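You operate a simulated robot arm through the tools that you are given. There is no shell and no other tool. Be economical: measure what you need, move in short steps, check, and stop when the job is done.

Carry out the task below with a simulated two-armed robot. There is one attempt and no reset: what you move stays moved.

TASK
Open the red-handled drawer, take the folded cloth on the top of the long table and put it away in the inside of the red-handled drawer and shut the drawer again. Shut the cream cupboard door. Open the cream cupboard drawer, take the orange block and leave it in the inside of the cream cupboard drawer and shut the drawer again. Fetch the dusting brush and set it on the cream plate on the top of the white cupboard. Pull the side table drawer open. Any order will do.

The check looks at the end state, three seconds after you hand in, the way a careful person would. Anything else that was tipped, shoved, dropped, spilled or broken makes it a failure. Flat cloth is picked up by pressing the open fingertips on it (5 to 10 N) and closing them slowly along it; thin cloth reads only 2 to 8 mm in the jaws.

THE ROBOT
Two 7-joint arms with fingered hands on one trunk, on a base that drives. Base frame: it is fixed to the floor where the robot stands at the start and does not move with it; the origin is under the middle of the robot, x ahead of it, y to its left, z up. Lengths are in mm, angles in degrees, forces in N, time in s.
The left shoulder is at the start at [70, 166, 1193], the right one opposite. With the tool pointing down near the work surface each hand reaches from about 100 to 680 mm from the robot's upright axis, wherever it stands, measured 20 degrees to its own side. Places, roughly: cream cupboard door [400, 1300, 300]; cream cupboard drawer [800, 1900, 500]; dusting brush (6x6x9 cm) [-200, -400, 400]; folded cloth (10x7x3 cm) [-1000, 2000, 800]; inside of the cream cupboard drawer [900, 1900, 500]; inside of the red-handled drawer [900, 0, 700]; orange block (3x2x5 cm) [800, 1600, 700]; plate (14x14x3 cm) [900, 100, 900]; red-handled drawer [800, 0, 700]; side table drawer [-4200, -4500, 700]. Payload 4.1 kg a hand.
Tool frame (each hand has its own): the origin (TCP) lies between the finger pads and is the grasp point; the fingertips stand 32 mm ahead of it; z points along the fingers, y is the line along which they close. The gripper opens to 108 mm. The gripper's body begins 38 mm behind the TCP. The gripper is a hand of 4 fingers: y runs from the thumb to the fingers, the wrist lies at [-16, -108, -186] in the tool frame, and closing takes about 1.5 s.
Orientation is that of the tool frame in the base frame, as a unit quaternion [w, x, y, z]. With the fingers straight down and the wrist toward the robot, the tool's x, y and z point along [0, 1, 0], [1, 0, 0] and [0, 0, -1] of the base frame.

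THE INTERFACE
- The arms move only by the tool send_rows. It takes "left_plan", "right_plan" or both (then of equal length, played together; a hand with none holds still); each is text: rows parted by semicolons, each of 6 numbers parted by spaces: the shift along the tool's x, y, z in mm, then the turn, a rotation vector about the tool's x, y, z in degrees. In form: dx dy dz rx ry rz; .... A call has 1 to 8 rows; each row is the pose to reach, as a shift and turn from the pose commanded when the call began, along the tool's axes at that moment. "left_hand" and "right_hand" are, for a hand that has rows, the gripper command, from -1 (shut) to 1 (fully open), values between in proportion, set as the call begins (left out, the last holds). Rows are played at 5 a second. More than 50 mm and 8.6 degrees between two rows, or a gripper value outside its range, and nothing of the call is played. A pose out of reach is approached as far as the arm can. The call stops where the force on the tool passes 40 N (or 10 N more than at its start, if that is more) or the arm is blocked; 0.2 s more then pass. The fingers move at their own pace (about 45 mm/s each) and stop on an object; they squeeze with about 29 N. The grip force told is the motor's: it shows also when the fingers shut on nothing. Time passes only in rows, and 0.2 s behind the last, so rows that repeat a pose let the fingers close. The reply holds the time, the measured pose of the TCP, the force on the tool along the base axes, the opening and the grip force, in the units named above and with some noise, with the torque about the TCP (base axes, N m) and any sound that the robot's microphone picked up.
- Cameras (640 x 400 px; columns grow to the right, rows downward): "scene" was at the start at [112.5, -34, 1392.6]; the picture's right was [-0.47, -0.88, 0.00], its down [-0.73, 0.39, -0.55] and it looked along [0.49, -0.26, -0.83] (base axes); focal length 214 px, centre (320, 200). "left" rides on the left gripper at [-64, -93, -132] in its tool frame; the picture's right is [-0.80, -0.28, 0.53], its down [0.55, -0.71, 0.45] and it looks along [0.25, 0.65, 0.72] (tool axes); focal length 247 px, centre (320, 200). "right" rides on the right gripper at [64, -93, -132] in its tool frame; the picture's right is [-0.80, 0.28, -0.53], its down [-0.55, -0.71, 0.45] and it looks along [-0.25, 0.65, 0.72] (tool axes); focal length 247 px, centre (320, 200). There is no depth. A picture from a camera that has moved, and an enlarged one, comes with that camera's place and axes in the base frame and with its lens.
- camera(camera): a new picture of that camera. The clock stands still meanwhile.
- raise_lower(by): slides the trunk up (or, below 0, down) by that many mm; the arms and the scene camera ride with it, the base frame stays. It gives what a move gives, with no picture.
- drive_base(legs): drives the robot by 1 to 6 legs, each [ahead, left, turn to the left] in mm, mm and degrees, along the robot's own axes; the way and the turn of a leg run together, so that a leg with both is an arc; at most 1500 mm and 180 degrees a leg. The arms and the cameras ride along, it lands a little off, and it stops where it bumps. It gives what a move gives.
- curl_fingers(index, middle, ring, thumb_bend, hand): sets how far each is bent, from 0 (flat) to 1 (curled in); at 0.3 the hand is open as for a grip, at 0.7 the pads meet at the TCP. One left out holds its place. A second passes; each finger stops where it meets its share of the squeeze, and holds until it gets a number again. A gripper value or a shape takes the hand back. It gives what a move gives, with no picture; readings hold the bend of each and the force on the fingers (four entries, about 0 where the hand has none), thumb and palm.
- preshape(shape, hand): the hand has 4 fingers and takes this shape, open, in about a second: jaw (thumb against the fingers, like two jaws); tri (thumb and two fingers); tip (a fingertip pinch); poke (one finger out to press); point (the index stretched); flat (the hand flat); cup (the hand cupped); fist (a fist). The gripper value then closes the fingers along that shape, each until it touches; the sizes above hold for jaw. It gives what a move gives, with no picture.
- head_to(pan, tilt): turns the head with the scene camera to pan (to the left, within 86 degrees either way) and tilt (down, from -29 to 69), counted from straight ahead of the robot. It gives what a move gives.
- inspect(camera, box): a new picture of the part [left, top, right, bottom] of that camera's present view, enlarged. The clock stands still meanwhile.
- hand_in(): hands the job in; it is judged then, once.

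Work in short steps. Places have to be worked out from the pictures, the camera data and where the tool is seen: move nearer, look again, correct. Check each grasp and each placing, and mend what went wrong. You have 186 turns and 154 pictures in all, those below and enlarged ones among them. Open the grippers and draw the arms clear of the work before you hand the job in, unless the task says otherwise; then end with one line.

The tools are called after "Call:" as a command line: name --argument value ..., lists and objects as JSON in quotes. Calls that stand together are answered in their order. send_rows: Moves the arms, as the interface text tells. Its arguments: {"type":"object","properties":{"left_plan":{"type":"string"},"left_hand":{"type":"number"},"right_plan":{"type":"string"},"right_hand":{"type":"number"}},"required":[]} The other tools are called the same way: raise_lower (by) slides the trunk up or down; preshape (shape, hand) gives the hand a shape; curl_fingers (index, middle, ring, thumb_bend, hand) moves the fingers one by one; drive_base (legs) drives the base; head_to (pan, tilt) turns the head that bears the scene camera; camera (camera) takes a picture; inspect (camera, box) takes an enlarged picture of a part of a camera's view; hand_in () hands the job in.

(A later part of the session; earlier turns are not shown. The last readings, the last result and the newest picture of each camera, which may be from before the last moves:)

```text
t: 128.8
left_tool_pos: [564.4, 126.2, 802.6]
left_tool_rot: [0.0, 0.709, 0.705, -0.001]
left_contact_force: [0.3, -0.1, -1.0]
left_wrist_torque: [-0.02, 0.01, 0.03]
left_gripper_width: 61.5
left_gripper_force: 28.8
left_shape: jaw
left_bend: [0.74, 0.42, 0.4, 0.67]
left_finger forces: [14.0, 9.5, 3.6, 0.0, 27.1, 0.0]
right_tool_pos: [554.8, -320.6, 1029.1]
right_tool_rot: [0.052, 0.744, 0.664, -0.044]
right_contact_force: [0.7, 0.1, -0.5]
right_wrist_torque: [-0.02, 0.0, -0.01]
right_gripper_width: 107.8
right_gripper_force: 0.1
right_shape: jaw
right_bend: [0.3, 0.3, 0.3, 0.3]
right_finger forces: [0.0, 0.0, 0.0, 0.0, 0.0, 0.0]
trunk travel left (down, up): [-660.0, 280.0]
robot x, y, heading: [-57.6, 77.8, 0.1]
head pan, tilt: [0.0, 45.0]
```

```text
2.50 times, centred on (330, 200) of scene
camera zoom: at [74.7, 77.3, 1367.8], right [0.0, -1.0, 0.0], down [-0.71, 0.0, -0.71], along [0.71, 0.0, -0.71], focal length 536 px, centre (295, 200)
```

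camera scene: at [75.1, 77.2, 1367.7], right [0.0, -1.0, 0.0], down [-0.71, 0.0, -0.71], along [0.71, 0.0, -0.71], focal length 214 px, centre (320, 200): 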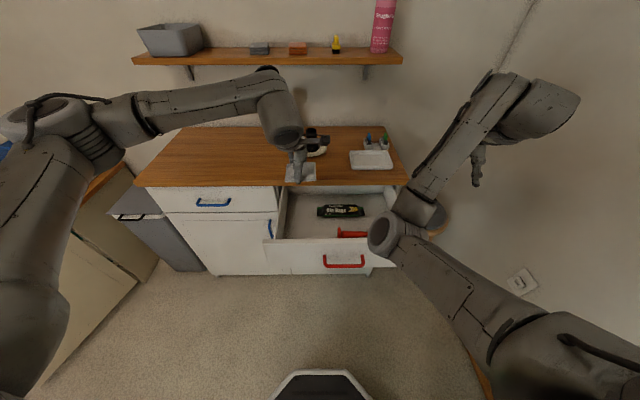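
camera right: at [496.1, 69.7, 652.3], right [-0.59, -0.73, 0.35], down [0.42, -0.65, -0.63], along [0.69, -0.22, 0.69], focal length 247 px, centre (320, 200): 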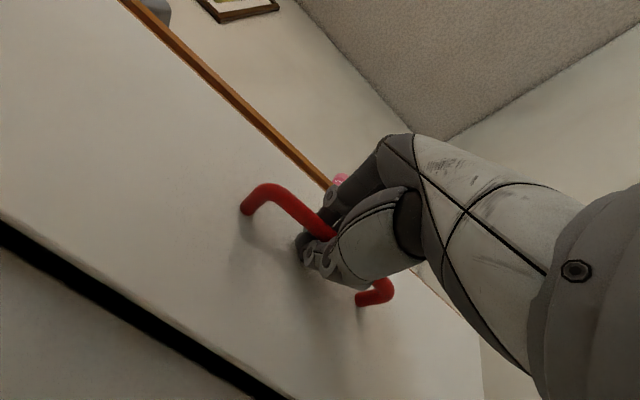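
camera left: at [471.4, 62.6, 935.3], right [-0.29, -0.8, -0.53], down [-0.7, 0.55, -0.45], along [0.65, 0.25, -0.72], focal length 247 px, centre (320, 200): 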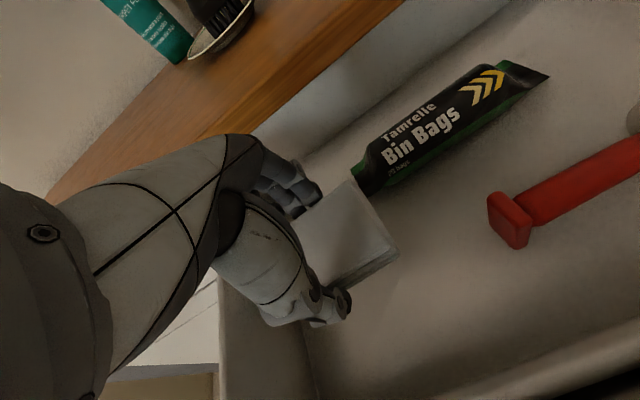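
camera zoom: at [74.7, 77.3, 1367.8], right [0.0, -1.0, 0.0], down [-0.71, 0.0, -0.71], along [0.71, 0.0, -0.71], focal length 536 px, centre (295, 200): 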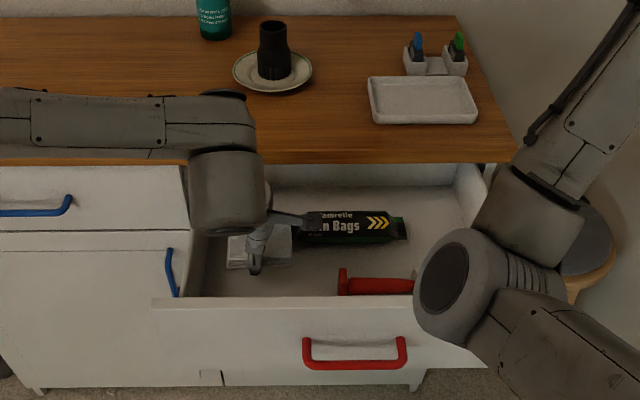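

Call:
send_rows --left_plan "0 0 10 0 0 0; 0 0 20 0 0 0; 0 0 30 0 0 0"

Call:
camera --camera "left"

```text
t: 129.6
left_tool_pos: [563.7, 127.6, 774.5]
left_tool_rot: [-0.001, 0.708, 0.706, 0.0]
left_contact_force: [-0.3, -0.4, -0.5]
left_wrist_torque: [-0.03, 0.01, 0.01]
left_gripper_width: 61.7
left_gripper_force: 28.8
left_shape: jaw
left_bend: [0.74, 0.42, 0.4, 0.67]
left_finger forces: [14.0, 9.5, 3.6, 0.0, 27.1, 0.0]
right_tool_pos: [553.9, -320.7, 1028.2]
right_tool_rot: [0.052, 0.745, 0.664, -0.045]
right_contact_force: [0.3, 1.1, 0.5]
right_wrist_torque: [0.01, -0.03, -0.02]
right_gripper_width: 107.6
right_gripper_force: 0.1
right_shape: jaw
right_bend: [0.3, 0.3, 0.3, 0.3]
right_finger forces: [0.1, 0.0, 0.1, 0.0, 0.0, 0.0]
trunk travel left (down, up): [-660.0, 280.0]
robot x, y, heading: [-57.9, 80.1, -0.2]
head pan, tilt: [0.0, 45.0]
```

```text
76 pictures are left
camera left: at [470.7, 62.7, 906.1], right [-0.29, -0.8, -0.53], down [-0.7, 0.55, -0.45], along [0.65, 0.25, -0.72], focal length 247 px, centre (320, 200)
```

left: 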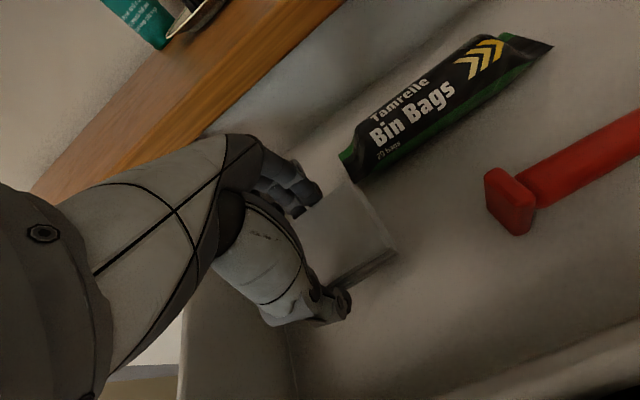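

Call:
send_rows --left_plan "0 -3 8 0 0 0; 0 -3 14 0 0 0; 0 -3 20 0 0 0; 0 -3 26 0 0 0"

```text
t: 130.6
left_tool_pos: [559.1, 128.0, 748.5]
left_tool_rot: [0.0, 0.708, 0.706, 0.0]
left_contact_force: [0.0, -0.3, -0.2]
left_wrist_torque: [-0.01, 0.0, 0.0]
left_gripper_width: 61.8
left_gripper_force: 29.4
left_shape: jaw
left_bend: [0.74, 0.42, 0.4, 0.67]
left_finger forces: [14.1, 9.5, 3.6, 0.1, 27.1, 0.0]
right_tool_pos: [553.6, -320.8, 1028.4]
right_tool_rot: [0.051, 0.744, 0.665, -0.044]
right_contact_force: [0.8, -0.1, 0.8]
right_wrist_torque: [0.01, 0.02, 0.0]
right_gripper_width: 107.7
right_gripper_force: 0.0
right_shape: jaw
right_bend: [0.3, 0.3, 0.3, 0.3]
right_finger forces: [0.0, 0.0, 0.0, 0.0, 0.0, 0.0]
trunk travel left (down, up): [-660.0, 280.0]
robot x, y, heading: [-59.9, 78.1, -0.2]
head pan, tilt: [0.0, 45.0]
```

Call:
send_rows --left_plan "0 0 7 0 0 0; 0 0 14 0 0 0; 0 0 20 0 0 0; 0 0 26 0 0 0"

Call:
camera --camera "left"

```text
t: 131.7
left_tool_pos: [564.2, 128.0, 731.8]
left_tool_rot: [0.006, 0.708, 0.706, 0.003]
left_contact_force: [0.4, 5.9, 30.4]
left_wrist_torque: [0.23, 1.24, -0.27]
left_gripper_width: 60.3
left_gripper_force: 28.9
left_shape: jaw
left_bend: [0.74, 0.43, 0.41, 0.69]
left_finger forces: [13.6, 8.9, 3.8, 0.0, 55.8, 0.0]
right_tool_pos: [552.8, -319.8, 1029.0]
right_tool_rot: [0.052, 0.744, 0.665, -0.043]
right_contact_force: [0.6, 0.3, 0.1]
right_wrist_torque: [0.0, 0.05, 0.03]
right_gripper_width: 107.8
right_gripper_force: 0.1
right_shape: jaw
right_bend: [0.3, 0.3, 0.3, 0.3]
right_finger forces: [0.0, 0.0, 0.0, 0.0, 0.0, 0.0]
trunk travel left (down, up): [-660.0, 280.0]
robot x, y, heading: [-61.4, 80.2, -0.3]
head pan, tilt: [0.0, 45.0]
stopped in row 4 (left hand): the force on the tool passed its limit (the readings are from after the stop); the commanded pose is now the measured one
```

```text
75 pictures are left
camera left: at [470.0, 63.7, 861.6], right [-0.28, -0.8, -0.53], down [-0.7, 0.55, -0.46], along [0.66, 0.24, -0.71], focal length 247 px, centre (320, 200)
```

left: 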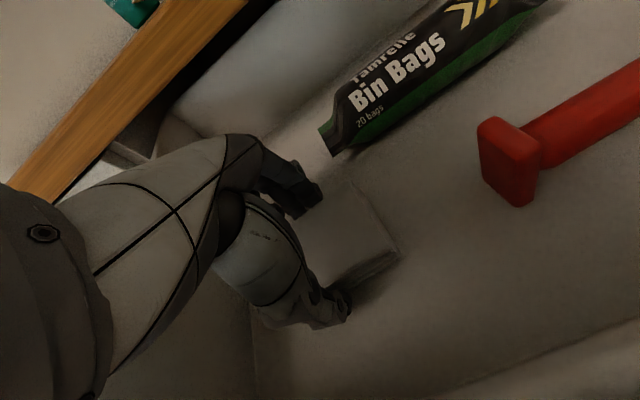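

Cloth rests on the drawer floor. Back off a few mm, open, then rise.

Call:
send_rows --left_plan "0 0 -4 0 0 0; 0 0 -4 0 0 0; 0 0 -4 0 0 0; 0 0 -4 0 0 0; 0 0 -4 0 0 0; 0 0 -4 0 0 0" --left_hand 0.8

Call:
send_rows --left_plan "0 0 -20 0 0 0; 0 0 -50 0 0 0; 0 0 -90 0 0 0; 0 0 -130 0 0 0; 0 0 -170 0 0 0; 0 -30 -210 0 0 0; 20 -70 -240 0 0 0; 50 -105 -260 0 0 0"

Call:
inspect --camera "scene" --box '[240, 120, 420, 280]'

```text
t: 133.1
left_tool_pos: [562.3, 128.5, 730.0]
left_tool_rot: [0.003, 0.708, 0.707, 0.002]
left_contact_force: [0.9, 0.1, 0.8]
left_wrist_torque: [0.01, -0.05, -0.01]
left_gripper_width: 96.9
left_gripper_force: 0.1
left_shape: jaw
left_bend: [0.26, 0.32, 0.31, 0.44]
left_finger forces: [0.0, 0.4, 0.0, 0.0, 0.0, 0.0]
right_tool_pos: [553.8, -319.8, 1028.4]
right_tool_rot: [0.051, 0.744, 0.664, -0.044]
right_contact_force: [0.8, 0.5, -0.1]
right_wrist_torque: [0.03, 0.01, 0.07]
right_gripper_width: 107.9
right_gripper_force: 0.1
right_shape: jaw
right_bend: [0.3, 0.3, 0.3, 0.3]
right_finger forces: [0.0, 0.0, 0.1, 0.0, 0.1, 0.0]
trunk travel left (down, up): [-660.0, 280.0]
robot x, y, heading: [-58.3, 77.8, -0.6]
head pan, tilt: [0.0, 45.0]
```

```text
refused: row 7 steps farther than a row can; nothing moved
```

```text
2.50 times, centred on (330, 200) of scene
camera zoom: at [74.1, 77.3, 1367.8], right [0.0, -1.0, 0.0], down [-0.71, 0.0, -0.71], along [0.71, 0.0, -0.71], focal length 536 px, centre (295, 200)
```

zoom: 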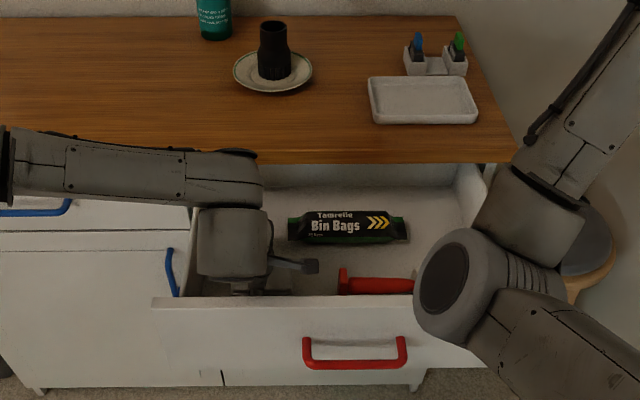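

Call:
send_rows --left_plan "0 0 -20 0 0 0; 0 0 -50 0 0 0; 0 0 -90 0 0 0; 0 0 -130 0 0 0; 0 0 -170 0 0 0; 0 -20 -210 0 0 0; 15 -50 -240 0 0 0; 40 -85 -260 0 0 0"

Call:
inspect --camera "scene" --box '[240, 120, 420, 280]'

```text
t: 134.8
left_tool_pos: [475.4, 171.6, 992.2]
left_tool_rot: [0.003, 0.709, 0.706, 0.001]
left_contact_force: [-0.4, 0.3, 0.6]
left_wrist_torque: [-0.01, -0.03, -0.01]
left_gripper_width: 97.3
left_gripper_force: 0.0
left_shape: jaw
left_bend: [0.26, 0.32, 0.31, 0.44]
left_finger forces: [0.0, 0.1, 0.1, 0.0, 0.0, 0.0]
right_tool_pos: [552.6, -319.4, 1031.2]
right_tool_rot: [0.054, 0.744, 0.665, -0.044]
right_contact_force: [-0.5, 0.1, 0.4]
right_wrist_torque: [-0.01, 0.0, 0.01]
right_gripper_width: 107.7
right_gripper_force: 0.0
right_shape: jaw
right_bend: [0.3, 0.3, 0.3, 0.3]
right_finger forces: [0.0, 0.1, 0.1, 0.1, 0.0, 0.0]
trunk travel left (down, up): [-660.0, 280.0]
robot x, y, heading: [-62.5, 81.3, -0.1]
head pan, tilt: [0.0, 45.0]
```

```text
2.50 times, centred on (330, 200) of scene
camera zoom: at [72.5, 78.8, 1368.0], right [0.0, -1.0, 0.0], down [-0.71, 0.0, -0.71], along [0.71, 0.0, -0.71], focal length 536 px, centre (295, 200)
```

zoom: 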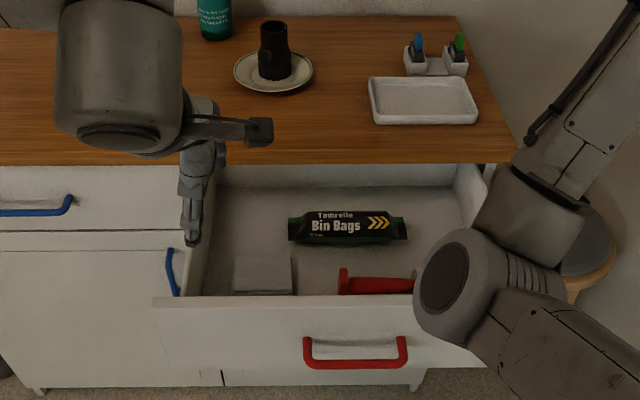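

Cloth lies neatly in the drawer. To shut it I'll back up, point the left hand forward (closed), lower to panel height, and push with it left of the handle.

Call:
drive_base --legs '[[-330, 0, 0]]'

Call:
send_rows --left_plan "0 0 0 -8 0 0; 0 0 0 -16 0 0; 0 0 0 -24 0 0; 0 0 0 -32 0 0; 0 0 0 -40 0 0; 0 0 0 -48 0 0; 0 0 0 -56 0 0; 0 0 0 -64 0 0" --left_hand -1

Call:
raise_lower --by -210

Call:
camera --camera "scene"

```text
t: 137.1
left_tool_pos: [136.0, 172.2, 991.9]
left_tool_rot: [0.003, 0.707, 0.708, 0.002]
left_contact_force: [0.9, -0.5, 0.9]
left_wrist_torque: [-0.01, 0.0, -0.03]
left_gripper_width: 97.0
left_gripper_force: 0.1
left_shape: jaw
left_bend: [0.26, 0.32, 0.31, 0.44]
left_finger forces: [0.0, 0.0, 0.0, 0.0, 0.0, 0.0]
right_tool_pos: [215.4, -317.3, 1030.2]
right_tool_rot: [0.052, 0.743, 0.666, -0.044]
right_contact_force: [-0.2, 0.7, -0.6]
right_wrist_torque: [-0.02, -0.01, 0.0]
right_gripper_width: 107.8
right_gripper_force: 0.1
right_shape: jaw
right_bend: [0.3, 0.3, 0.3, 0.3]
right_finger forces: [0.0, 0.1, 0.0, 0.0, 0.1, 0.1]
trunk travel left (down, up): [-660.0, 280.0]
robot x, y, heading: [-396.9, 79.2, 0.0]
head pan, tilt: [0.0, 45.0]
```

```text
t: 139.1
left_tool_pos: [148.3, 196.4, 1003.0]
left_tool_rot: [0.379, 0.56, 0.636, 0.373]
left_contact_force: [0.6, 0.6, -0.3]
left_wrist_torque: [-0.02, -0.01, 0.02]
left_gripper_width: 0.1
left_gripper_force: 29.0
left_shape: jaw
left_bend: [0.7, 0.7, 0.7, 0.49]
left_finger forces: [0.0, 0.0, 0.1, 0.0, 0.0, 0.0]
left hand out of reach, approached as far as the arm can: row 8
right_tool_pos: [217.4, -314.5, 1028.6]
right_tool_rot: [0.051, 0.742, 0.666, -0.045]
right_contact_force: [-0.1, 0.5, 0.2]
right_wrist_torque: [0.0, -0.01, 0.0]
right_gripper_width: 108.0
right_gripper_force: 0.1
right_shape: jaw
right_bend: [0.3, 0.3, 0.3, 0.3]
right_finger forces: [0.0, 0.0, 0.0, 0.0, 0.0, 0.0]
trunk travel left (down, up): [-660.0, 280.0]
robot x, y, heading: [-395.3, 79.8, 0.2]
head pan, tilt: [0.0, 45.0]
stopped in row 8 (left hand): the arm was blocked; the commanded pose is now the measured one
```

```text
t: 141.3
left_tool_pos: [148.2, 195.4, 793.4]
left_tool_rot: [0.381, 0.56, 0.634, 0.373]
left_contact_force: [-0.6, 0.9, 0.4]
left_wrist_torque: [0.0, 0.0, 0.05]
left_gripper_width: 0.1
left_gripper_force: 28.8
left_shape: jaw
left_bend: [0.7, 0.7, 0.7, 0.49]
left_finger forces: [0.1, 0.1, 0.0, 0.0, 0.0, 0.0]
right_tool_pos: [215.7, -315.9, 819.3]
right_tool_rot: [0.052, 0.742, 0.666, -0.044]
right_contact_force: [0.0, -0.2, 0.0]
right_wrist_torque: [0.0, 0.01, 0.0]
right_gripper_width: 107.8
right_gripper_force: 0.0
right_shape: jaw
right_bend: [0.3, 0.3, 0.3, 0.3]
right_finger forces: [0.0, 0.0, 0.1, 0.1, 0.0, 0.0]
trunk travel left (down, up): [-450.0, 490.0]
robot x, y, heading: [-393.8, 81.7, 0.2]
head pan, tilt: [0.0, 45.0]
```

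```text
72 pictures are left
camera scene: at [-265.8, 78.5, 1157.9], right [0.0, -1.0, 0.0], down [-0.71, 0.0, -0.71], along [0.71, 0.0, -0.71], focal length 214 px, centre (320, 200)
```

scene: 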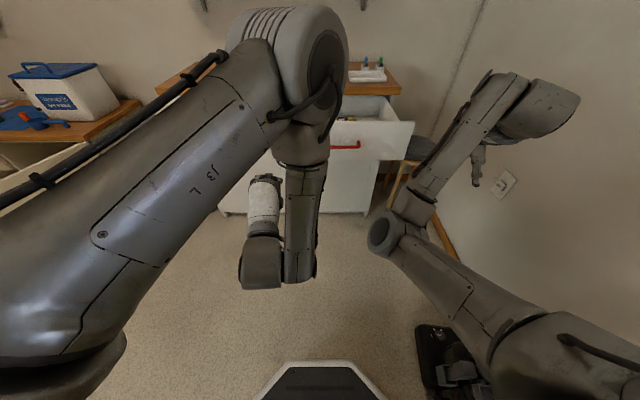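

Right hand would run into the counter corner/stool; raise it by 260 first. Then drive forward towards the panel.

Call:
send_rows --right_plan "0 -10 -45 0 0 0; 0 -20 -90 0 0 0; 0 -30 -135 0 0 0; 0 -40 -180 0 0 0; 0 -60 -220 0 0 0; 0 -80 -260 0 0 0"

Call:
drive_base --legs '[[190, 0, 0]]'

Call:
camera --camera "scene"

Call:
camera --camera "left"

```text
t: 142.7
left_tool_pos: [146.1, 195.3, 793.6]
left_tool_rot: [0.38, 0.559, 0.635, 0.374]
left_contact_force: [-0.1, 0.1, 0.3]
left_wrist_torque: [-0.01, 0.02, 0.01]
left_gripper_width: 0.0
left_gripper_force: 29.1
left_shape: jaw
left_bend: [0.7, 0.7, 0.7, 0.49]
left_finger forces: [0.2, 0.1, 0.0, 0.1, 0.0, 0.0]
right_tool_pos: [132.7, -272.4, 1075.8]
right_tool_rot: [0.051, 0.742, 0.667, -0.044]
right_contact_force: [-0.5, 0.6, 0.6]
right_wrist_torque: [-0.04, -0.03, -0.02]
right_gripper_width: 107.9
right_gripper_force: 0.1
right_shape: jaw
right_bend: [0.3, 0.3, 0.3, 0.3]
right_finger forces: [0.1, 0.0, 0.1, 0.1, 0.1, 0.0]
trunk travel left (down, up): [-450.0, 490.0]
robot x, y, heading: [-393.2, 81.4, 0.1]
head pan, tilt: [0.0, 45.0]
```

```text
t: 144.3
left_tool_pos: [338.6, 194.3, 791.7]
left_tool_rot: [0.38, 0.56, 0.634, 0.373]
left_contact_force: [0.2, -0.5, -0.4]
left_wrist_torque: [0.01, 0.0, 0.01]
left_gripper_width: 0.3
left_gripper_force: 28.7
left_shape: jaw
left_bend: [0.7, 0.7, 0.7, 0.49]
left_finger forces: [0.0, 0.0, 0.1, 0.0, 0.0, 0.0]
right_tool_pos: [323.2, -274.9, 1074.4]
right_tool_rot: [0.05, 0.742, 0.666, -0.044]
right_contact_force: [0.6, -0.2, 0.1]
right_wrist_torque: [-0.01, 0.05, 0.02]
right_gripper_width: 107.8
right_gripper_force: 0.1
right_shape: jaw
right_bend: [0.3, 0.3, 0.3, 0.3]
right_finger forces: [0.1, 0.1, 0.1, 0.0, 0.1, 0.0]
trunk travel left (down, up): [-450.0, 490.0]
robot x, y, heading: [-209.2, 78.3, 0.2]
head pan, tilt: [0.0, 45.0]
```

```text
71 pictures are left
camera scene: at [-75.6, 78.6, 1157.6], right [0.0, -1.0, 0.0], down [-0.71, 0.0, -0.71], along [0.71, 0.0, -0.71], focal length 214 px, centre (320, 200)
```

scene: 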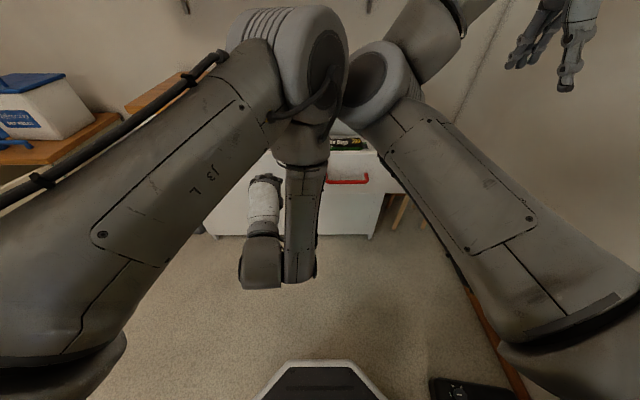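

```text
70 pictures are left
camera left: at [185.1, 115.1, 769.9], right [0.42, -0.79, -0.43], down [0.05, 0.5, -0.86], along [0.9, 0.34, 0.26], focal length 247 px, centre (320, 200)
```

left: 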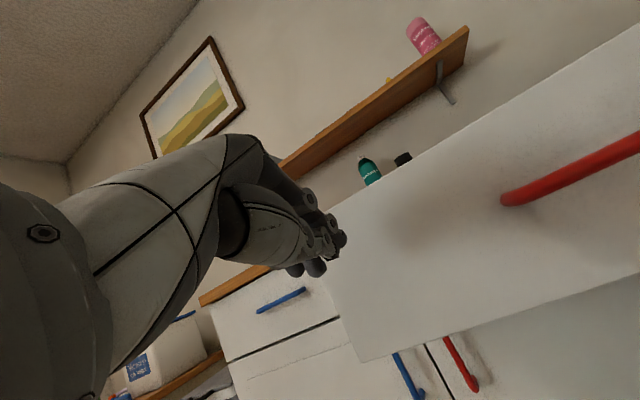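

Hand at panel height, y≈194, panel's left edge is 243. Shift right 40, then push forward.

Call:
drive_base --legs '[[0, -40, 0], [250, 0, 0]]'

Call:
camera --camera "left"

```text
t: 146.6
left_tool_pos: [585.8, 154.6, 791.2]
left_tool_rot: [0.38, 0.561, 0.634, 0.373]
left_contact_force: [1.2, -0.1, -0.3]
left_wrist_torque: [-0.01, 0.0, 0.0]
left_gripper_width: 0.0
left_gripper_force: 29.1
left_shape: jaw
left_bend: [0.7, 0.7, 0.7, 0.49]
left_finger forces: [0.0, 0.0, 0.1, 0.0, 0.0, 0.0]
right_tool_pos: [572.6, -314.6, 1074.5]
right_tool_rot: [0.051, 0.744, 0.665, -0.044]
right_contact_force: [0.7, -0.3, -0.5]
right_wrist_torque: [0.0, 0.03, 0.02]
right_gripper_width: 108.0
right_gripper_force: 0.1
right_shape: jaw
right_bend: [0.3, 0.3, 0.3, 0.3]
right_finger forces: [0.0, 0.0, 0.1, 0.0, 0.0, 0.1]
trunk travel left (down, up): [-450.0, 490.0]
robot x, y, heading: [37.3, 39.3, -0.0]
head pan, tilt: [0.0, 45.0]
```

```text
69 pictures are left
camera left: at [433.0, 75.4, 769.8], right [0.42, -0.79, -0.43], down [0.05, 0.5, -0.86], along [0.9, 0.34, 0.26], focal length 247 px, centre (320, 200)
```

left: 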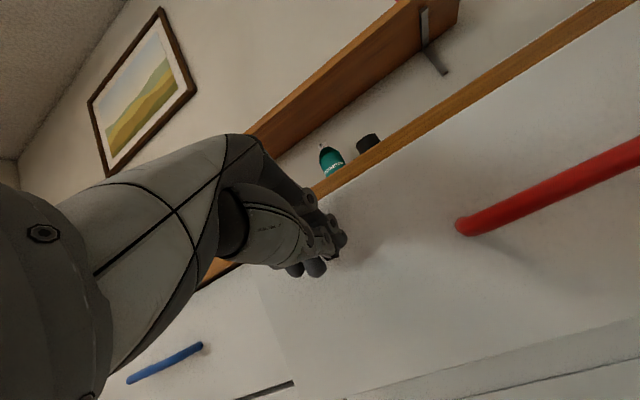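

The drawer slides in; continue 70 mm more.

Call:
drive_base --legs '[[65, 0, 0]]'

Call:
camera --camera "left"

```text
t: 147.6
left_tool_pos: [651.2, 156.2, 790.5]
left_tool_rot: [0.377, 0.56, 0.637, 0.373]
left_contact_force: [0.7, -0.4, 0.3]
left_wrist_torque: [0.04, 0.0, 0.04]
left_gripper_width: 0.2
left_gripper_force: 28.8
left_shape: jaw
left_bend: [0.7, 0.7, 0.7, 0.49]
left_finger forces: [0.0, 0.0, 0.1, 0.1, 0.0, 0.1]
right_tool_pos: [638.1, -313.6, 1072.7]
right_tool_rot: [0.051, 0.743, 0.666, -0.045]
right_contact_force: [0.6, 0.1, -0.9]
right_wrist_torque: [-0.01, 0.04, 0.01]
right_gripper_width: 107.7
right_gripper_force: 0.1
right_shape: jaw
right_bend: [0.3, 0.3, 0.3, 0.3]
right_finger forces: [0.1, 0.0, 0.0, 0.1, 0.0, 0.1]
trunk travel left (down, up): [-450.0, 490.0]
robot x, y, heading: [105.5, 40.4, 0.0]
head pan, tilt: [0.0, 45.0]
```

```text
68 pictures are left
camera left: at [499.2, 75.8, 769.3], right [0.42, -0.79, -0.44], down [0.05, 0.5, -0.86], along [0.9, 0.34, 0.25], focal length 247 px, centre (320, 200)
```

left: 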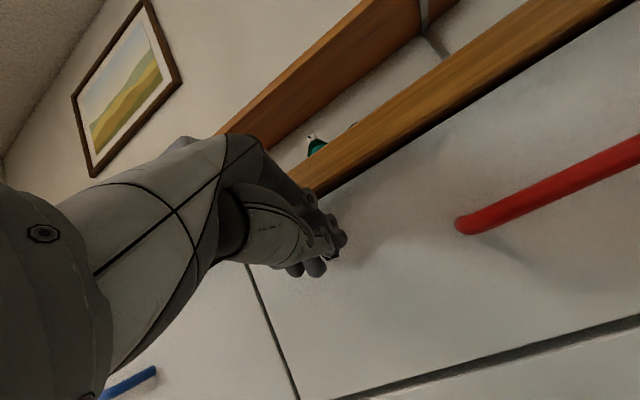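

Call:
send_rows --left_plan "0 4 9 0 0 0; 0 9 18 0 0 0; 0 13 27 0 0 0; 0 17 36 0 0 0; 0 21 45 0 0 0"

Call:
camera --camera "left"

```text
t: 148.2
left_tool_pos: [663.4, 156.2, 795.9]
left_tool_rot: [0.379, 0.562, 0.634, 0.373]
left_contact_force: [-36.3, -1.7, 9.7]
left_wrist_torque: [-0.05, 0.02, -0.27]
left_gripper_width: 0.0
left_gripper_force: 29.2
left_shape: jaw
left_bend: [0.7, 0.7, 0.7, 0.48]
left_finger forces: [0.1, 0.0, 0.0, 0.1, 0.1, 0.0]
right_tool_pos: [630.6, -314.0, 1077.5]
right_tool_rot: [0.053, 0.743, 0.666, -0.042]
right_contact_force: [0.8, 0.1, 0.1]
right_wrist_torque: [0.02, -0.02, -0.01]
right_gripper_width: 107.8
right_gripper_force: 0.1
right_shape: jaw
right_bend: [0.3, 0.3, 0.3, 0.3]
right_finger forces: [0.1, 0.0, 0.0, 0.0, 0.0, 0.0]
trunk travel left (down, up): [-450.0, 490.0]
robot x, y, heading: [104.0, 39.0, 0.1]
head pan, tilt: [0.0, 45.0]
stopped in row 3 (left hand): the force on the tool passed its limit (the readings are from after the stop); the commanded pose is now the measured one
```

```text
67 pictures are left
camera left: at [510.5, 76.6, 772.8], right [0.43, -0.79, -0.44], down [0.05, 0.5, -0.86], along [0.9, 0.34, 0.26], focal length 247 px, centre (320, 200)
```

left: 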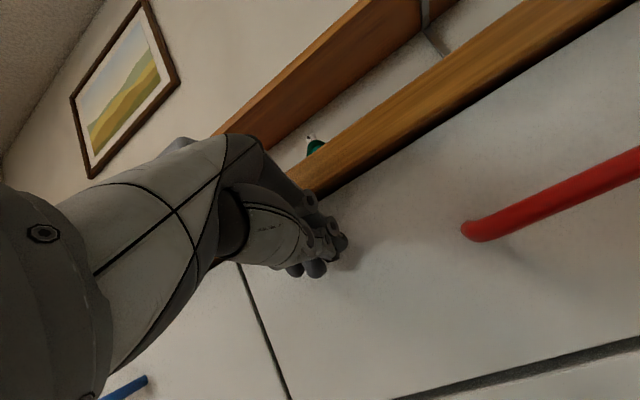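

It stopped firmly — likely fully shut. Back away and check.

Call:
drive_base --legs '[[-350, 60, 0]]'

Call:
camera --camera "left"

Call:
camera --camera "scene"

```text
t: 150.4
left_tool_pos: [326.6, 215.9, 793.3]
left_tool_rot: [0.378, 0.562, 0.636, 0.371]
left_contact_force: [-0.8, -0.8, 0.0]
left_wrist_torque: [0.01, -0.02, -0.01]
left_gripper_width: 0.1
left_gripper_force: 28.2
left_shape: jaw
left_bend: [0.7, 0.7, 0.7, 0.49]
left_finger forces: [0.0, 0.0, 0.1, 0.0, 0.1, 0.0]
right_tool_pos: [293.4, -253.8, 1076.0]
right_tool_rot: [0.052, 0.742, 0.666, -0.043]
right_contact_force: [0.0, 0.8, -0.8]
right_wrist_torque: [0.01, -0.03, 0.02]
right_gripper_width: 107.7
right_gripper_force: 0.0
right_shape: jaw
right_bend: [0.3, 0.3, 0.3, 0.3]
right_finger forces: [0.0, 0.1, 0.0, 0.0, 0.0, 0.1]
trunk travel left (down, up): [-450.0, 490.0]
robot x, y, heading: [-234.6, 105.7, 0.1]
head pan, tilt: [0.0, 45.0]
```

```text
66 pictures are left
camera left: at [173.6, 136.4, 770.7], right [0.42, -0.79, -0.44], down [0.05, 0.5, -0.86], along [0.9, 0.34, 0.25], focal length 247 px, centre (320, 200)
```

left: 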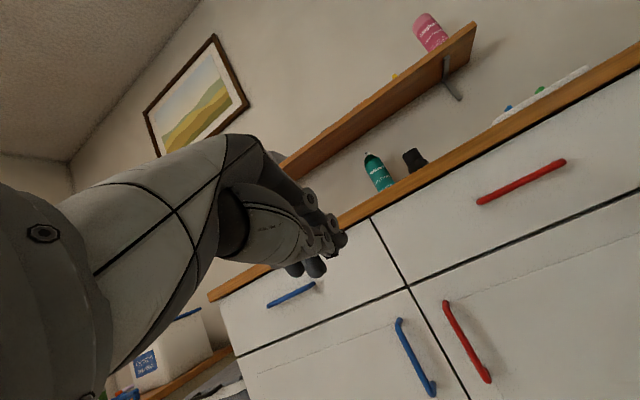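

```text
65 pictures are left
camera scene: at [-106.0, 98.5, 1157.9], right [0.0, -1.0, 0.0], down [-0.71, 0.0, -0.71], along [0.71, 0.0, -0.71], focal length 214 px, centre (320, 200)
```

scene: 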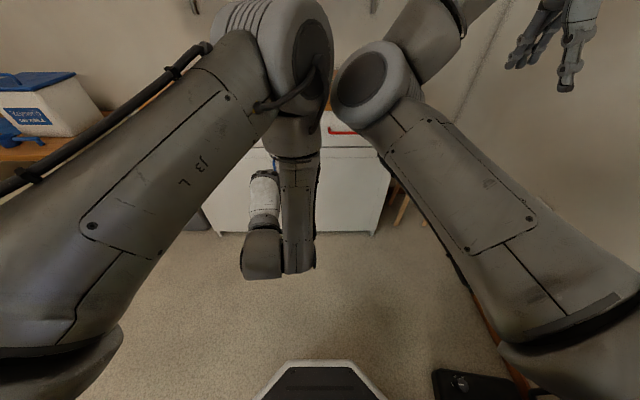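

The red drawer is shut, brush still on the plate. Now restore the left hand to a downward posture, and head toward the cream cupboard.

Call:
send_rows --left_plan "5 8 -12 8 0 0; 10 17 -24 16 0 0; 14 25 -36 24 0 0; 19 33 -48 32 0 0; 24 42 -60 40 0 0; 29 50 -72 48 0 0; 33 59 -84 56 0 0; 38 67 -96 64 0 0" --left_hand 1

Call:
drive_base --legs '[[-150, 0, 0], [0, 1000, 0]]'

Call:
head_to --pan 15 --tilt 35

Call:
camera --camera "scene"

```text
t: 152.2
left_tool_pos: [267.9, 254.3, 891.2]
left_tool_rot: [0.024, 0.676, 0.737, -0.023]
left_contact_force: [-0.2, 0.3, 0.1]
left_wrist_torque: [0.0, -0.05, 0.02]
left_gripper_width: 107.7
left_gripper_force: 0.1
left_shape: jaw
left_bend: [0.3, 0.3, 0.3, 0.3]
left_finger forces: [0.0, 0.0, 0.0, 0.0, 0.1, 0.0]
right_tool_pos: [294.8, -252.7, 1074.6]
right_tool_rot: [0.052, 0.742, 0.666, -0.045]
right_contact_force: [-0.1, 0.3, -0.9]
right_wrist_torque: [-0.06, 0.02, -0.01]
right_gripper_width: 107.9
right_gripper_force: 0.0
right_shape: jaw
right_bend: [0.3, 0.3, 0.3, 0.3]
right_finger forces: [0.0, 0.0, 0.1, 0.1, 0.0, 0.0]
trunk travel left (down, up): [-450.0, 490.0]
robot x, y, heading: [-239.7, 96.3, 0.2]
head pan, tilt: [0.0, 45.0]
```

```text
t: 158.4
left_tool_pos: [124.9, 1248.9, 891.4]
left_tool_rot: [0.022, 0.681, 0.732, -0.022]
left_contact_force: [0.2, 0.2, 0.6]
left_wrist_torque: [0.01, 0.02, -0.02]
left_gripper_width: 108.0
left_gripper_force: 0.1
left_shape: jaw
left_bend: [0.3, 0.3, 0.3, 0.3]
left_finger forces: [0.0, 0.0, 0.0, 0.0, 0.1, 0.0]
right_tool_pos: [146.3, 740.0, 1075.8]
right_tool_rot: [0.051, 0.747, 0.662, -0.045]
right_contact_force: [0.3, 0.2, 0.1]
right_wrist_torque: [-0.02, 0.01, 0.01]
right_gripper_width: 107.7
right_gripper_force: 0.1
right_shape: jaw
right_bend: [0.3, 0.3, 0.3, 0.3]
right_finger forces: [0.0, 0.0, 0.0, 0.0, 0.0, 0.0]
trunk travel left (down, up): [-450.0, 490.0]
robot x, y, heading: [-378.0, 1099.7, -0.5]
head pan, tilt: [0.0, 45.0]
```

```text
t: 159.2
left_tool_pos: [125.0, 1247.2, 891.7]
left_tool_rot: [0.024, 0.681, 0.732, -0.021]
left_contact_force: [0.2, -0.5, 0.5]
left_wrist_torque: [-0.03, 0.01, -0.01]
left_gripper_width: 108.1
left_gripper_force: 0.1
left_shape: jaw
left_bend: [0.3, 0.3, 0.3, 0.3]
left_finger forces: [0.0, 0.0, 0.1, 0.0, 0.1, 0.0]
right_tool_pos: [145.5, 739.3, 1075.1]
right_tool_rot: [0.051, 0.747, 0.662, -0.044]
right_contact_force: [0.5, -0.2, 0.2]
right_wrist_torque: [-0.01, 0.02, -0.01]
right_gripper_width: 107.7
right_gripper_force: 0.0
right_shape: jaw
right_bend: [0.3, 0.3, 0.3, 0.3]
right_finger forces: [0.0, 0.0, 0.0, 0.1, 0.1, 0.0]
trunk travel left (down, up): [-450.0, 490.0]
robot x, y, heading: [-386.9, 1100.7, -0.7]
head pan, tilt: [15.0, 35.0]
```

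```text
64 pictures are left
camera scene: at [-245.1, 1119.4, 1172.6], right [0.25, -0.97, 0.0], down [-0.56, -0.14, -0.82], along [0.79, 0.2, -0.57], focal length 214 px, centre (320, 200)
```

scene: 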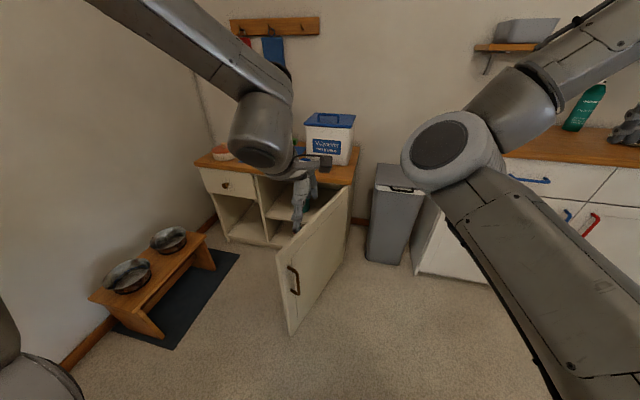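

Call:
inspect --camera "scene" --box '[180, 100, 380, 340]'

Call:
camera --camera "left"

```text
1.67 times, centred on (280, 220) of scene
camera zoom: at [-245.1, 1119.4, 1172.6], right [0.25, -0.97, 0.0], down [-0.56, -0.14, -0.82], along [0.79, 0.2, -0.57], focal length 358 px, centre (387, 167)
```

zoom: 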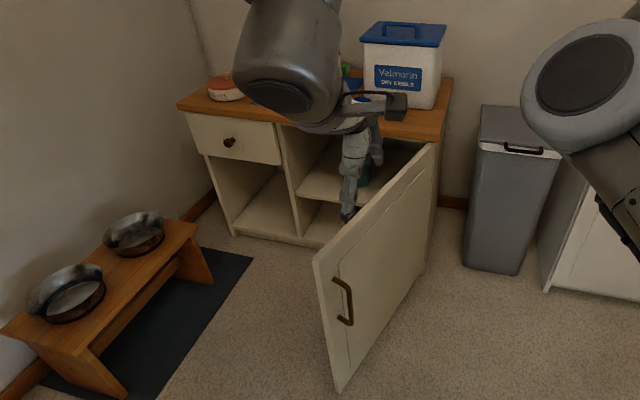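

```text
62 pictures are left
camera left: at [36.7, 1184.8, 1026.3], right [-0.22, -0.85, -0.48], down [-0.74, 0.47, -0.48], along [0.63, 0.25, -0.73], focal length 247 px, centre (320, 200)
```

left: 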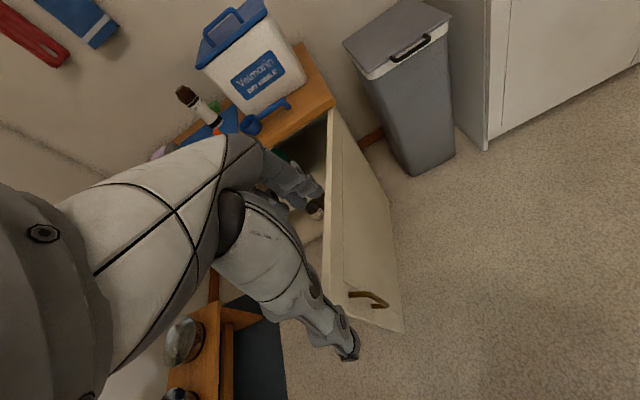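

Door estimated: hinge (713,1200), free end (170,1372), top z≈620, open ~72°. I'll turn 45° left, move so the left hand is on the outer side, then push diagonally.

Call:
drive_base --legs '[[0, 0, 45.7], [75, -515, 0]]'

Call:
send_rows --left_plan "0 0 45 0 0 0; 0 0 90 0 0 0; 0 0 135 0 0 0; 0 0 180 0 0 0; 0 0 225 0 0 0; 0 0 270 0 0 0; 0 0 315 0 0 0; 0 0 360 0 0 0" --left_hand -1

Call:
camera --camera "scene"

Call:
camera --camera "left"

```text
t: 164.3
left_tool_pos: [288.3, 1245.4, 890.4]
left_tool_rot: [0.029, 0.344, 0.938, -0.01]
left_contact_force: [-0.5, -1.3, 0.3]
left_wrist_torque: [0.0, 0.01, 0.0]
left_gripper_width: 107.9
left_gripper_force: 0.0
left_shape: jaw
left_bend: [0.3, 0.3, 0.3, 0.3]
left_finger forces: [0.0, 0.0, 0.0, 0.0, 0.0, 0.0]
right_tool_pos: [666.8, 903.4, 1075.2]
right_tool_rot: [0.064, 0.433, 0.899, -0.022]
right_contact_force: [-0.3, 0.0, 0.4]
right_wrist_torque: [-0.01, 0.03, -0.01]
right_gripper_width: 108.0
right_gripper_force: 0.0
right_shape: jaw
right_bend: [0.3, 0.3, 0.3, 0.3]
right_finger forces: [0.0, 0.0, 0.1, 0.0, 0.0, 0.1]
trunk travel left (down, up): [-450.0, 490.0]
robot x, y, heading: [38.6, 780.8, 44.6]
head pan, tilt: [15.0, 35.0]
```

```text
t: 166.1
left_tool_pos: [306.3, 1230.1, 532.7]
left_tool_rot: [0.03, 0.344, 0.938, -0.011]
left_contact_force: [0.7, -0.1, -0.5]
left_wrist_torque: [0.01, 0.01, 0.0]
left_gripper_width: 0.0
left_gripper_force: 28.4
left_shape: jaw
left_bend: [0.7, 0.7, 0.7, 0.49]
left_finger forces: [0.1, 0.0, 0.0, 0.1, 0.0, 0.0]
right_tool_pos: [667.5, 905.1, 1074.7]
right_tool_rot: [0.065, 0.432, 0.899, -0.021]
right_contact_force: [-0.5, -0.2, 0.8]
right_wrist_torque: [-0.02, 0.01, -0.03]
right_gripper_width: 107.8
right_gripper_force: 0.1
right_shape: jaw
right_bend: [0.3, 0.3, 0.3, 0.3]
right_finger forces: [0.0, 0.0, 0.0, 0.0, 0.1, 0.0]
trunk travel left (down, up): [-450.0, 490.0]
robot x, y, heading: [41.5, 782.2, 44.6]
head pan, tilt: [15.0, 35.0]
```

```text
61 pictures are left
camera scene: at [121.0, 892.0, 1172.6], right [0.86, -0.5, 0.0], down [-0.29, -0.5, -0.82], along [0.41, 0.71, -0.57], focal length 214 px, centre (320, 200)
```

scene: 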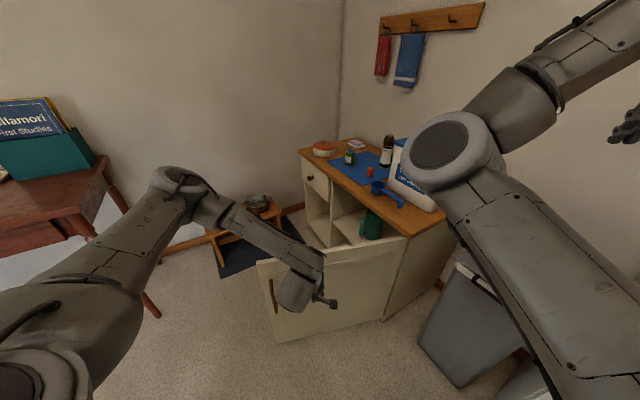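

```text
60 pictures are left
camera left: at [289.4, 1123.2, 667.0], right [0.45, -0.75, -0.48], down [-0.85, -0.2, -0.48], along [0.27, 0.63, -0.73], focal length 247 px, centre (320, 200)
```

left: 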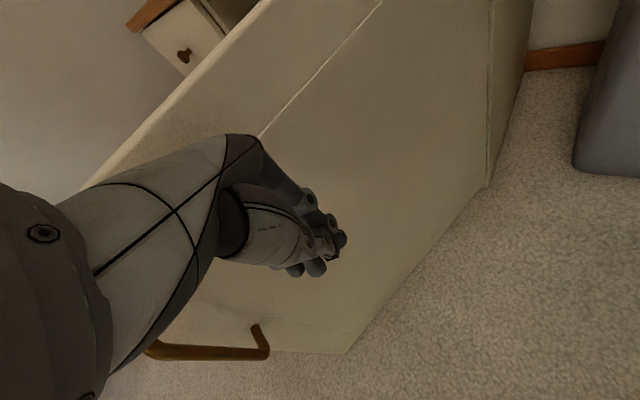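

Fist is right in front of the door's outer face, near the handle. Push by driving ahead in steps.

Call:
drive_base --legs '[[180, 0, 0]]'

Call:
camera --camera "scene"

```text
t: 167.6
left_tool_pos: [433.9, 1358.7, 531.9]
left_tool_rot: [0.029, 0.344, 0.938, -0.012]
left_contact_force: [-1.0, 0.0, 0.6]
left_wrist_torque: [-0.01, -0.05, 0.0]
left_gripper_width: 0.0
left_gripper_force: 29.3
left_shape: jaw
left_bend: [0.7, 0.7, 0.7, 0.49]
left_finger forces: [0.1, 0.0, 0.1, 0.1, 0.1, 0.1]
right_tool_pos: [796.6, 1032.5, 1073.9]
right_tool_rot: [0.064, 0.431, 0.9, -0.022]
right_contact_force: [0.6, 0.5, 0.0]
right_wrist_torque: [-0.03, 0.03, 0.02]
right_gripper_width: 107.6
right_gripper_force: 0.0
right_shape: jaw
right_bend: [0.3, 0.3, 0.3, 0.3]
right_finger forces: [0.0, 0.0, 0.1, 0.0, 0.0, 0.0]
trunk travel left (down, up): [-450.0, 490.0]
robot x, y, heading: [168.9, 910.4, 44.8]
head pan, tilt: [15.0, 35.0]
```

```text
59 pictures are left
camera scene: at [250.2, 1020.0, 1172.4], right [0.86, -0.5, 0.0], down [-0.29, -0.5, -0.82], along [0.41, 0.71, -0.57], focal length 214 px, centre (320, 200)
```

scene: 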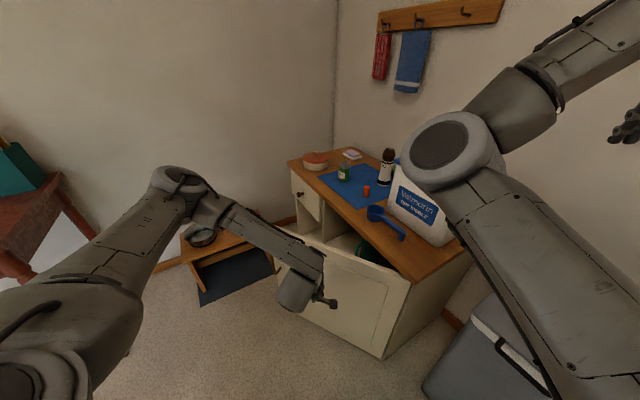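

Door is swinging shut. Continue, with a bit more leftward motion.

Call:
drive_base --legs '[[160, 50, 0]]'

Call:
camera --camera "scene"

Call:
camera --camera "left"

```text
t: 169.1
left_tool_pos: [515.3, 1507.0, 532.4]
left_tool_rot: [0.03, 0.346, 0.938, -0.012]
left_contact_force: [0.3, 0.5, -0.2]
left_wrist_torque: [0.01, 0.01, 0.03]
left_gripper_width: 0.2
left_gripper_force: 29.7
left_shape: jaw
left_bend: [0.7, 0.7, 0.7, 0.49]
left_finger forces: [0.0, 0.1, 0.1, 0.0, 0.0, 0.0]
right_tool_pos: [874.8, 1182.5, 1073.7]
right_tool_rot: [0.064, 0.433, 0.899, -0.022]
right_contact_force: [-0.3, 0.6, 0.0]
right_wrist_torque: [0.01, 0.01, -0.02]
right_gripper_width: 107.8
right_gripper_force: 0.0
right_shape: jaw
right_bend: [0.3, 0.3, 0.3, 0.3]
right_finger forces: [0.0, 0.1, 0.1, 0.0, 0.0, 0.0]
trunk travel left (down, up): [-450.0, 490.0]
robot x, y, heading: [248.3, 1058.4, 44.5]
head pan, tilt: [15.0, 35.0]
```

```text
58 pictures are left
camera scene: at [329.1, 1169.4, 1172.4], right [0.86, -0.5, 0.0], down [-0.29, -0.5, -0.82], along [0.41, 0.71, -0.57], focal length 214 px, centre (320, 200)
```

scene: 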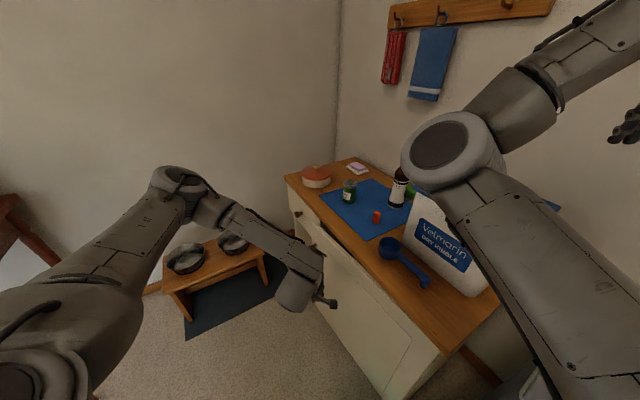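

```text
57 pictures are left
camera left: at [497.6, 1400.1, 667.0], right [0.45, -0.75, -0.48], down [-0.85, -0.2, -0.48], along [0.27, 0.63, -0.73], focal length 247 px, centre (320, 200)
```

left: 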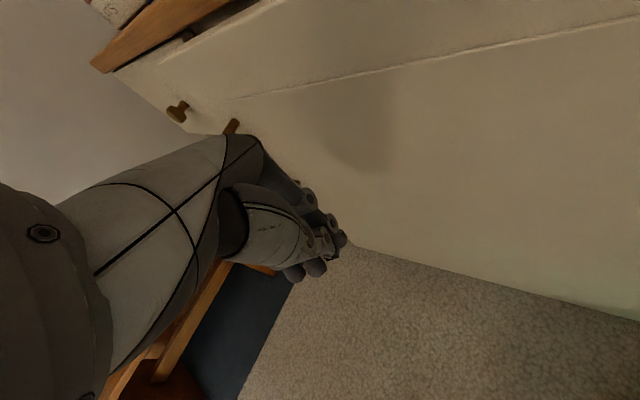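

Door nearly shut; push the rest with the arm toward +x.

Call:
send_rows --left_plan "-19 16 0 0 0 0; -38 33 0 0 0 0; -57 49 0 0 0 0; -76 65 0 0 0 0; -95 81 0 0 0 0; -114 97 0 0 0 0"

Call:
camera --camera "scene"

Call:
camera --camera "left"

```text
t: 170.2
left_tool_pos: [622.0, 1506.8, 536.5]
left_tool_rot: [0.025, 0.342, 0.939, -0.013]
left_contact_force: [-7.0, -0.7, 2.3]
left_wrist_torque: [0.11, -0.59, 0.07]
left_gripper_width: 0.0
left_gripper_force: 29.0
left_shape: jaw
left_bend: [0.7, 0.7, 0.7, 0.49]
left_finger forces: [7.4, 0.0, 0.0, 0.0, 0.0, 0.1]
right_tool_pos: [873.9, 1181.1, 1074.8]
right_tool_rot: [0.064, 0.433, 0.899, -0.02]
right_contact_force: [0.1, -0.6, -1.2]
right_wrist_torque: [-0.01, 0.02, 0.02]
right_gripper_width: 108.2
right_gripper_force: 0.1
right_shape: jaw
right_bend: [0.3, 0.3, 0.3, 0.3]
right_finger forces: [0.1, 0.0, 0.0, 0.1, 0.0, 0.0]
trunk travel left (down, up): [-450.0, 490.0]
robot x, y, heading: [246.9, 1056.1, 44.9]
head pan, tilt: [15.0, 35.0]
stopped in row 5 (left hand): the force on the tool passed its limit (the readings are from after the stop); the commanded pose is now the measured one
```

```text
56 pictures are left
camera scene: at [328.0, 1168.3, 1172.7], right [0.86, -0.5, 0.0], down [-0.29, -0.5, -0.82], along [0.41, 0.71, -0.57], focal length 214 px, centre (320, 200)
```

scene: 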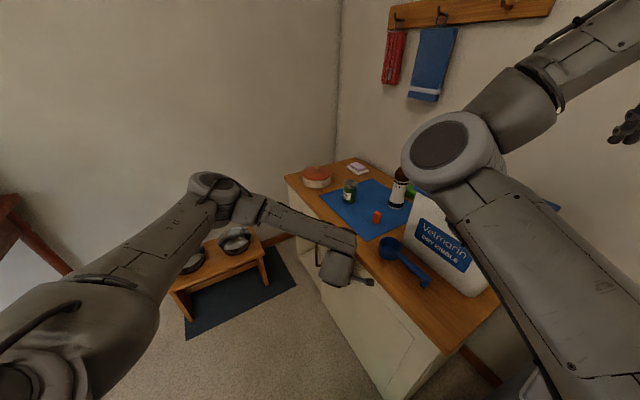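

```text
55 pictures are left
camera left: at [606.7, 1399.9, 672.0], right [0.45, -0.75, -0.48], down [-0.86, -0.21, -0.47], along [0.25, 0.63, -0.74], focal length 247 px, centre (320, 200)
```

left: 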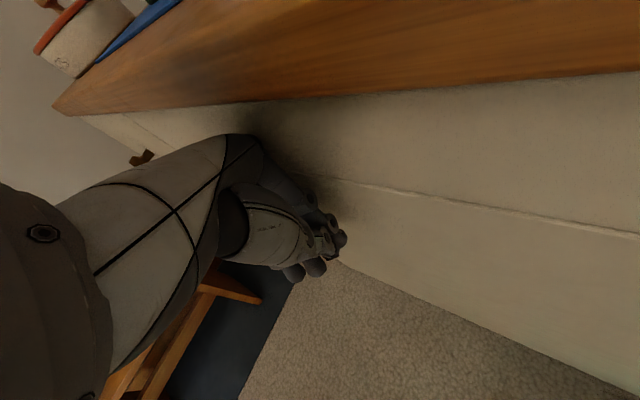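

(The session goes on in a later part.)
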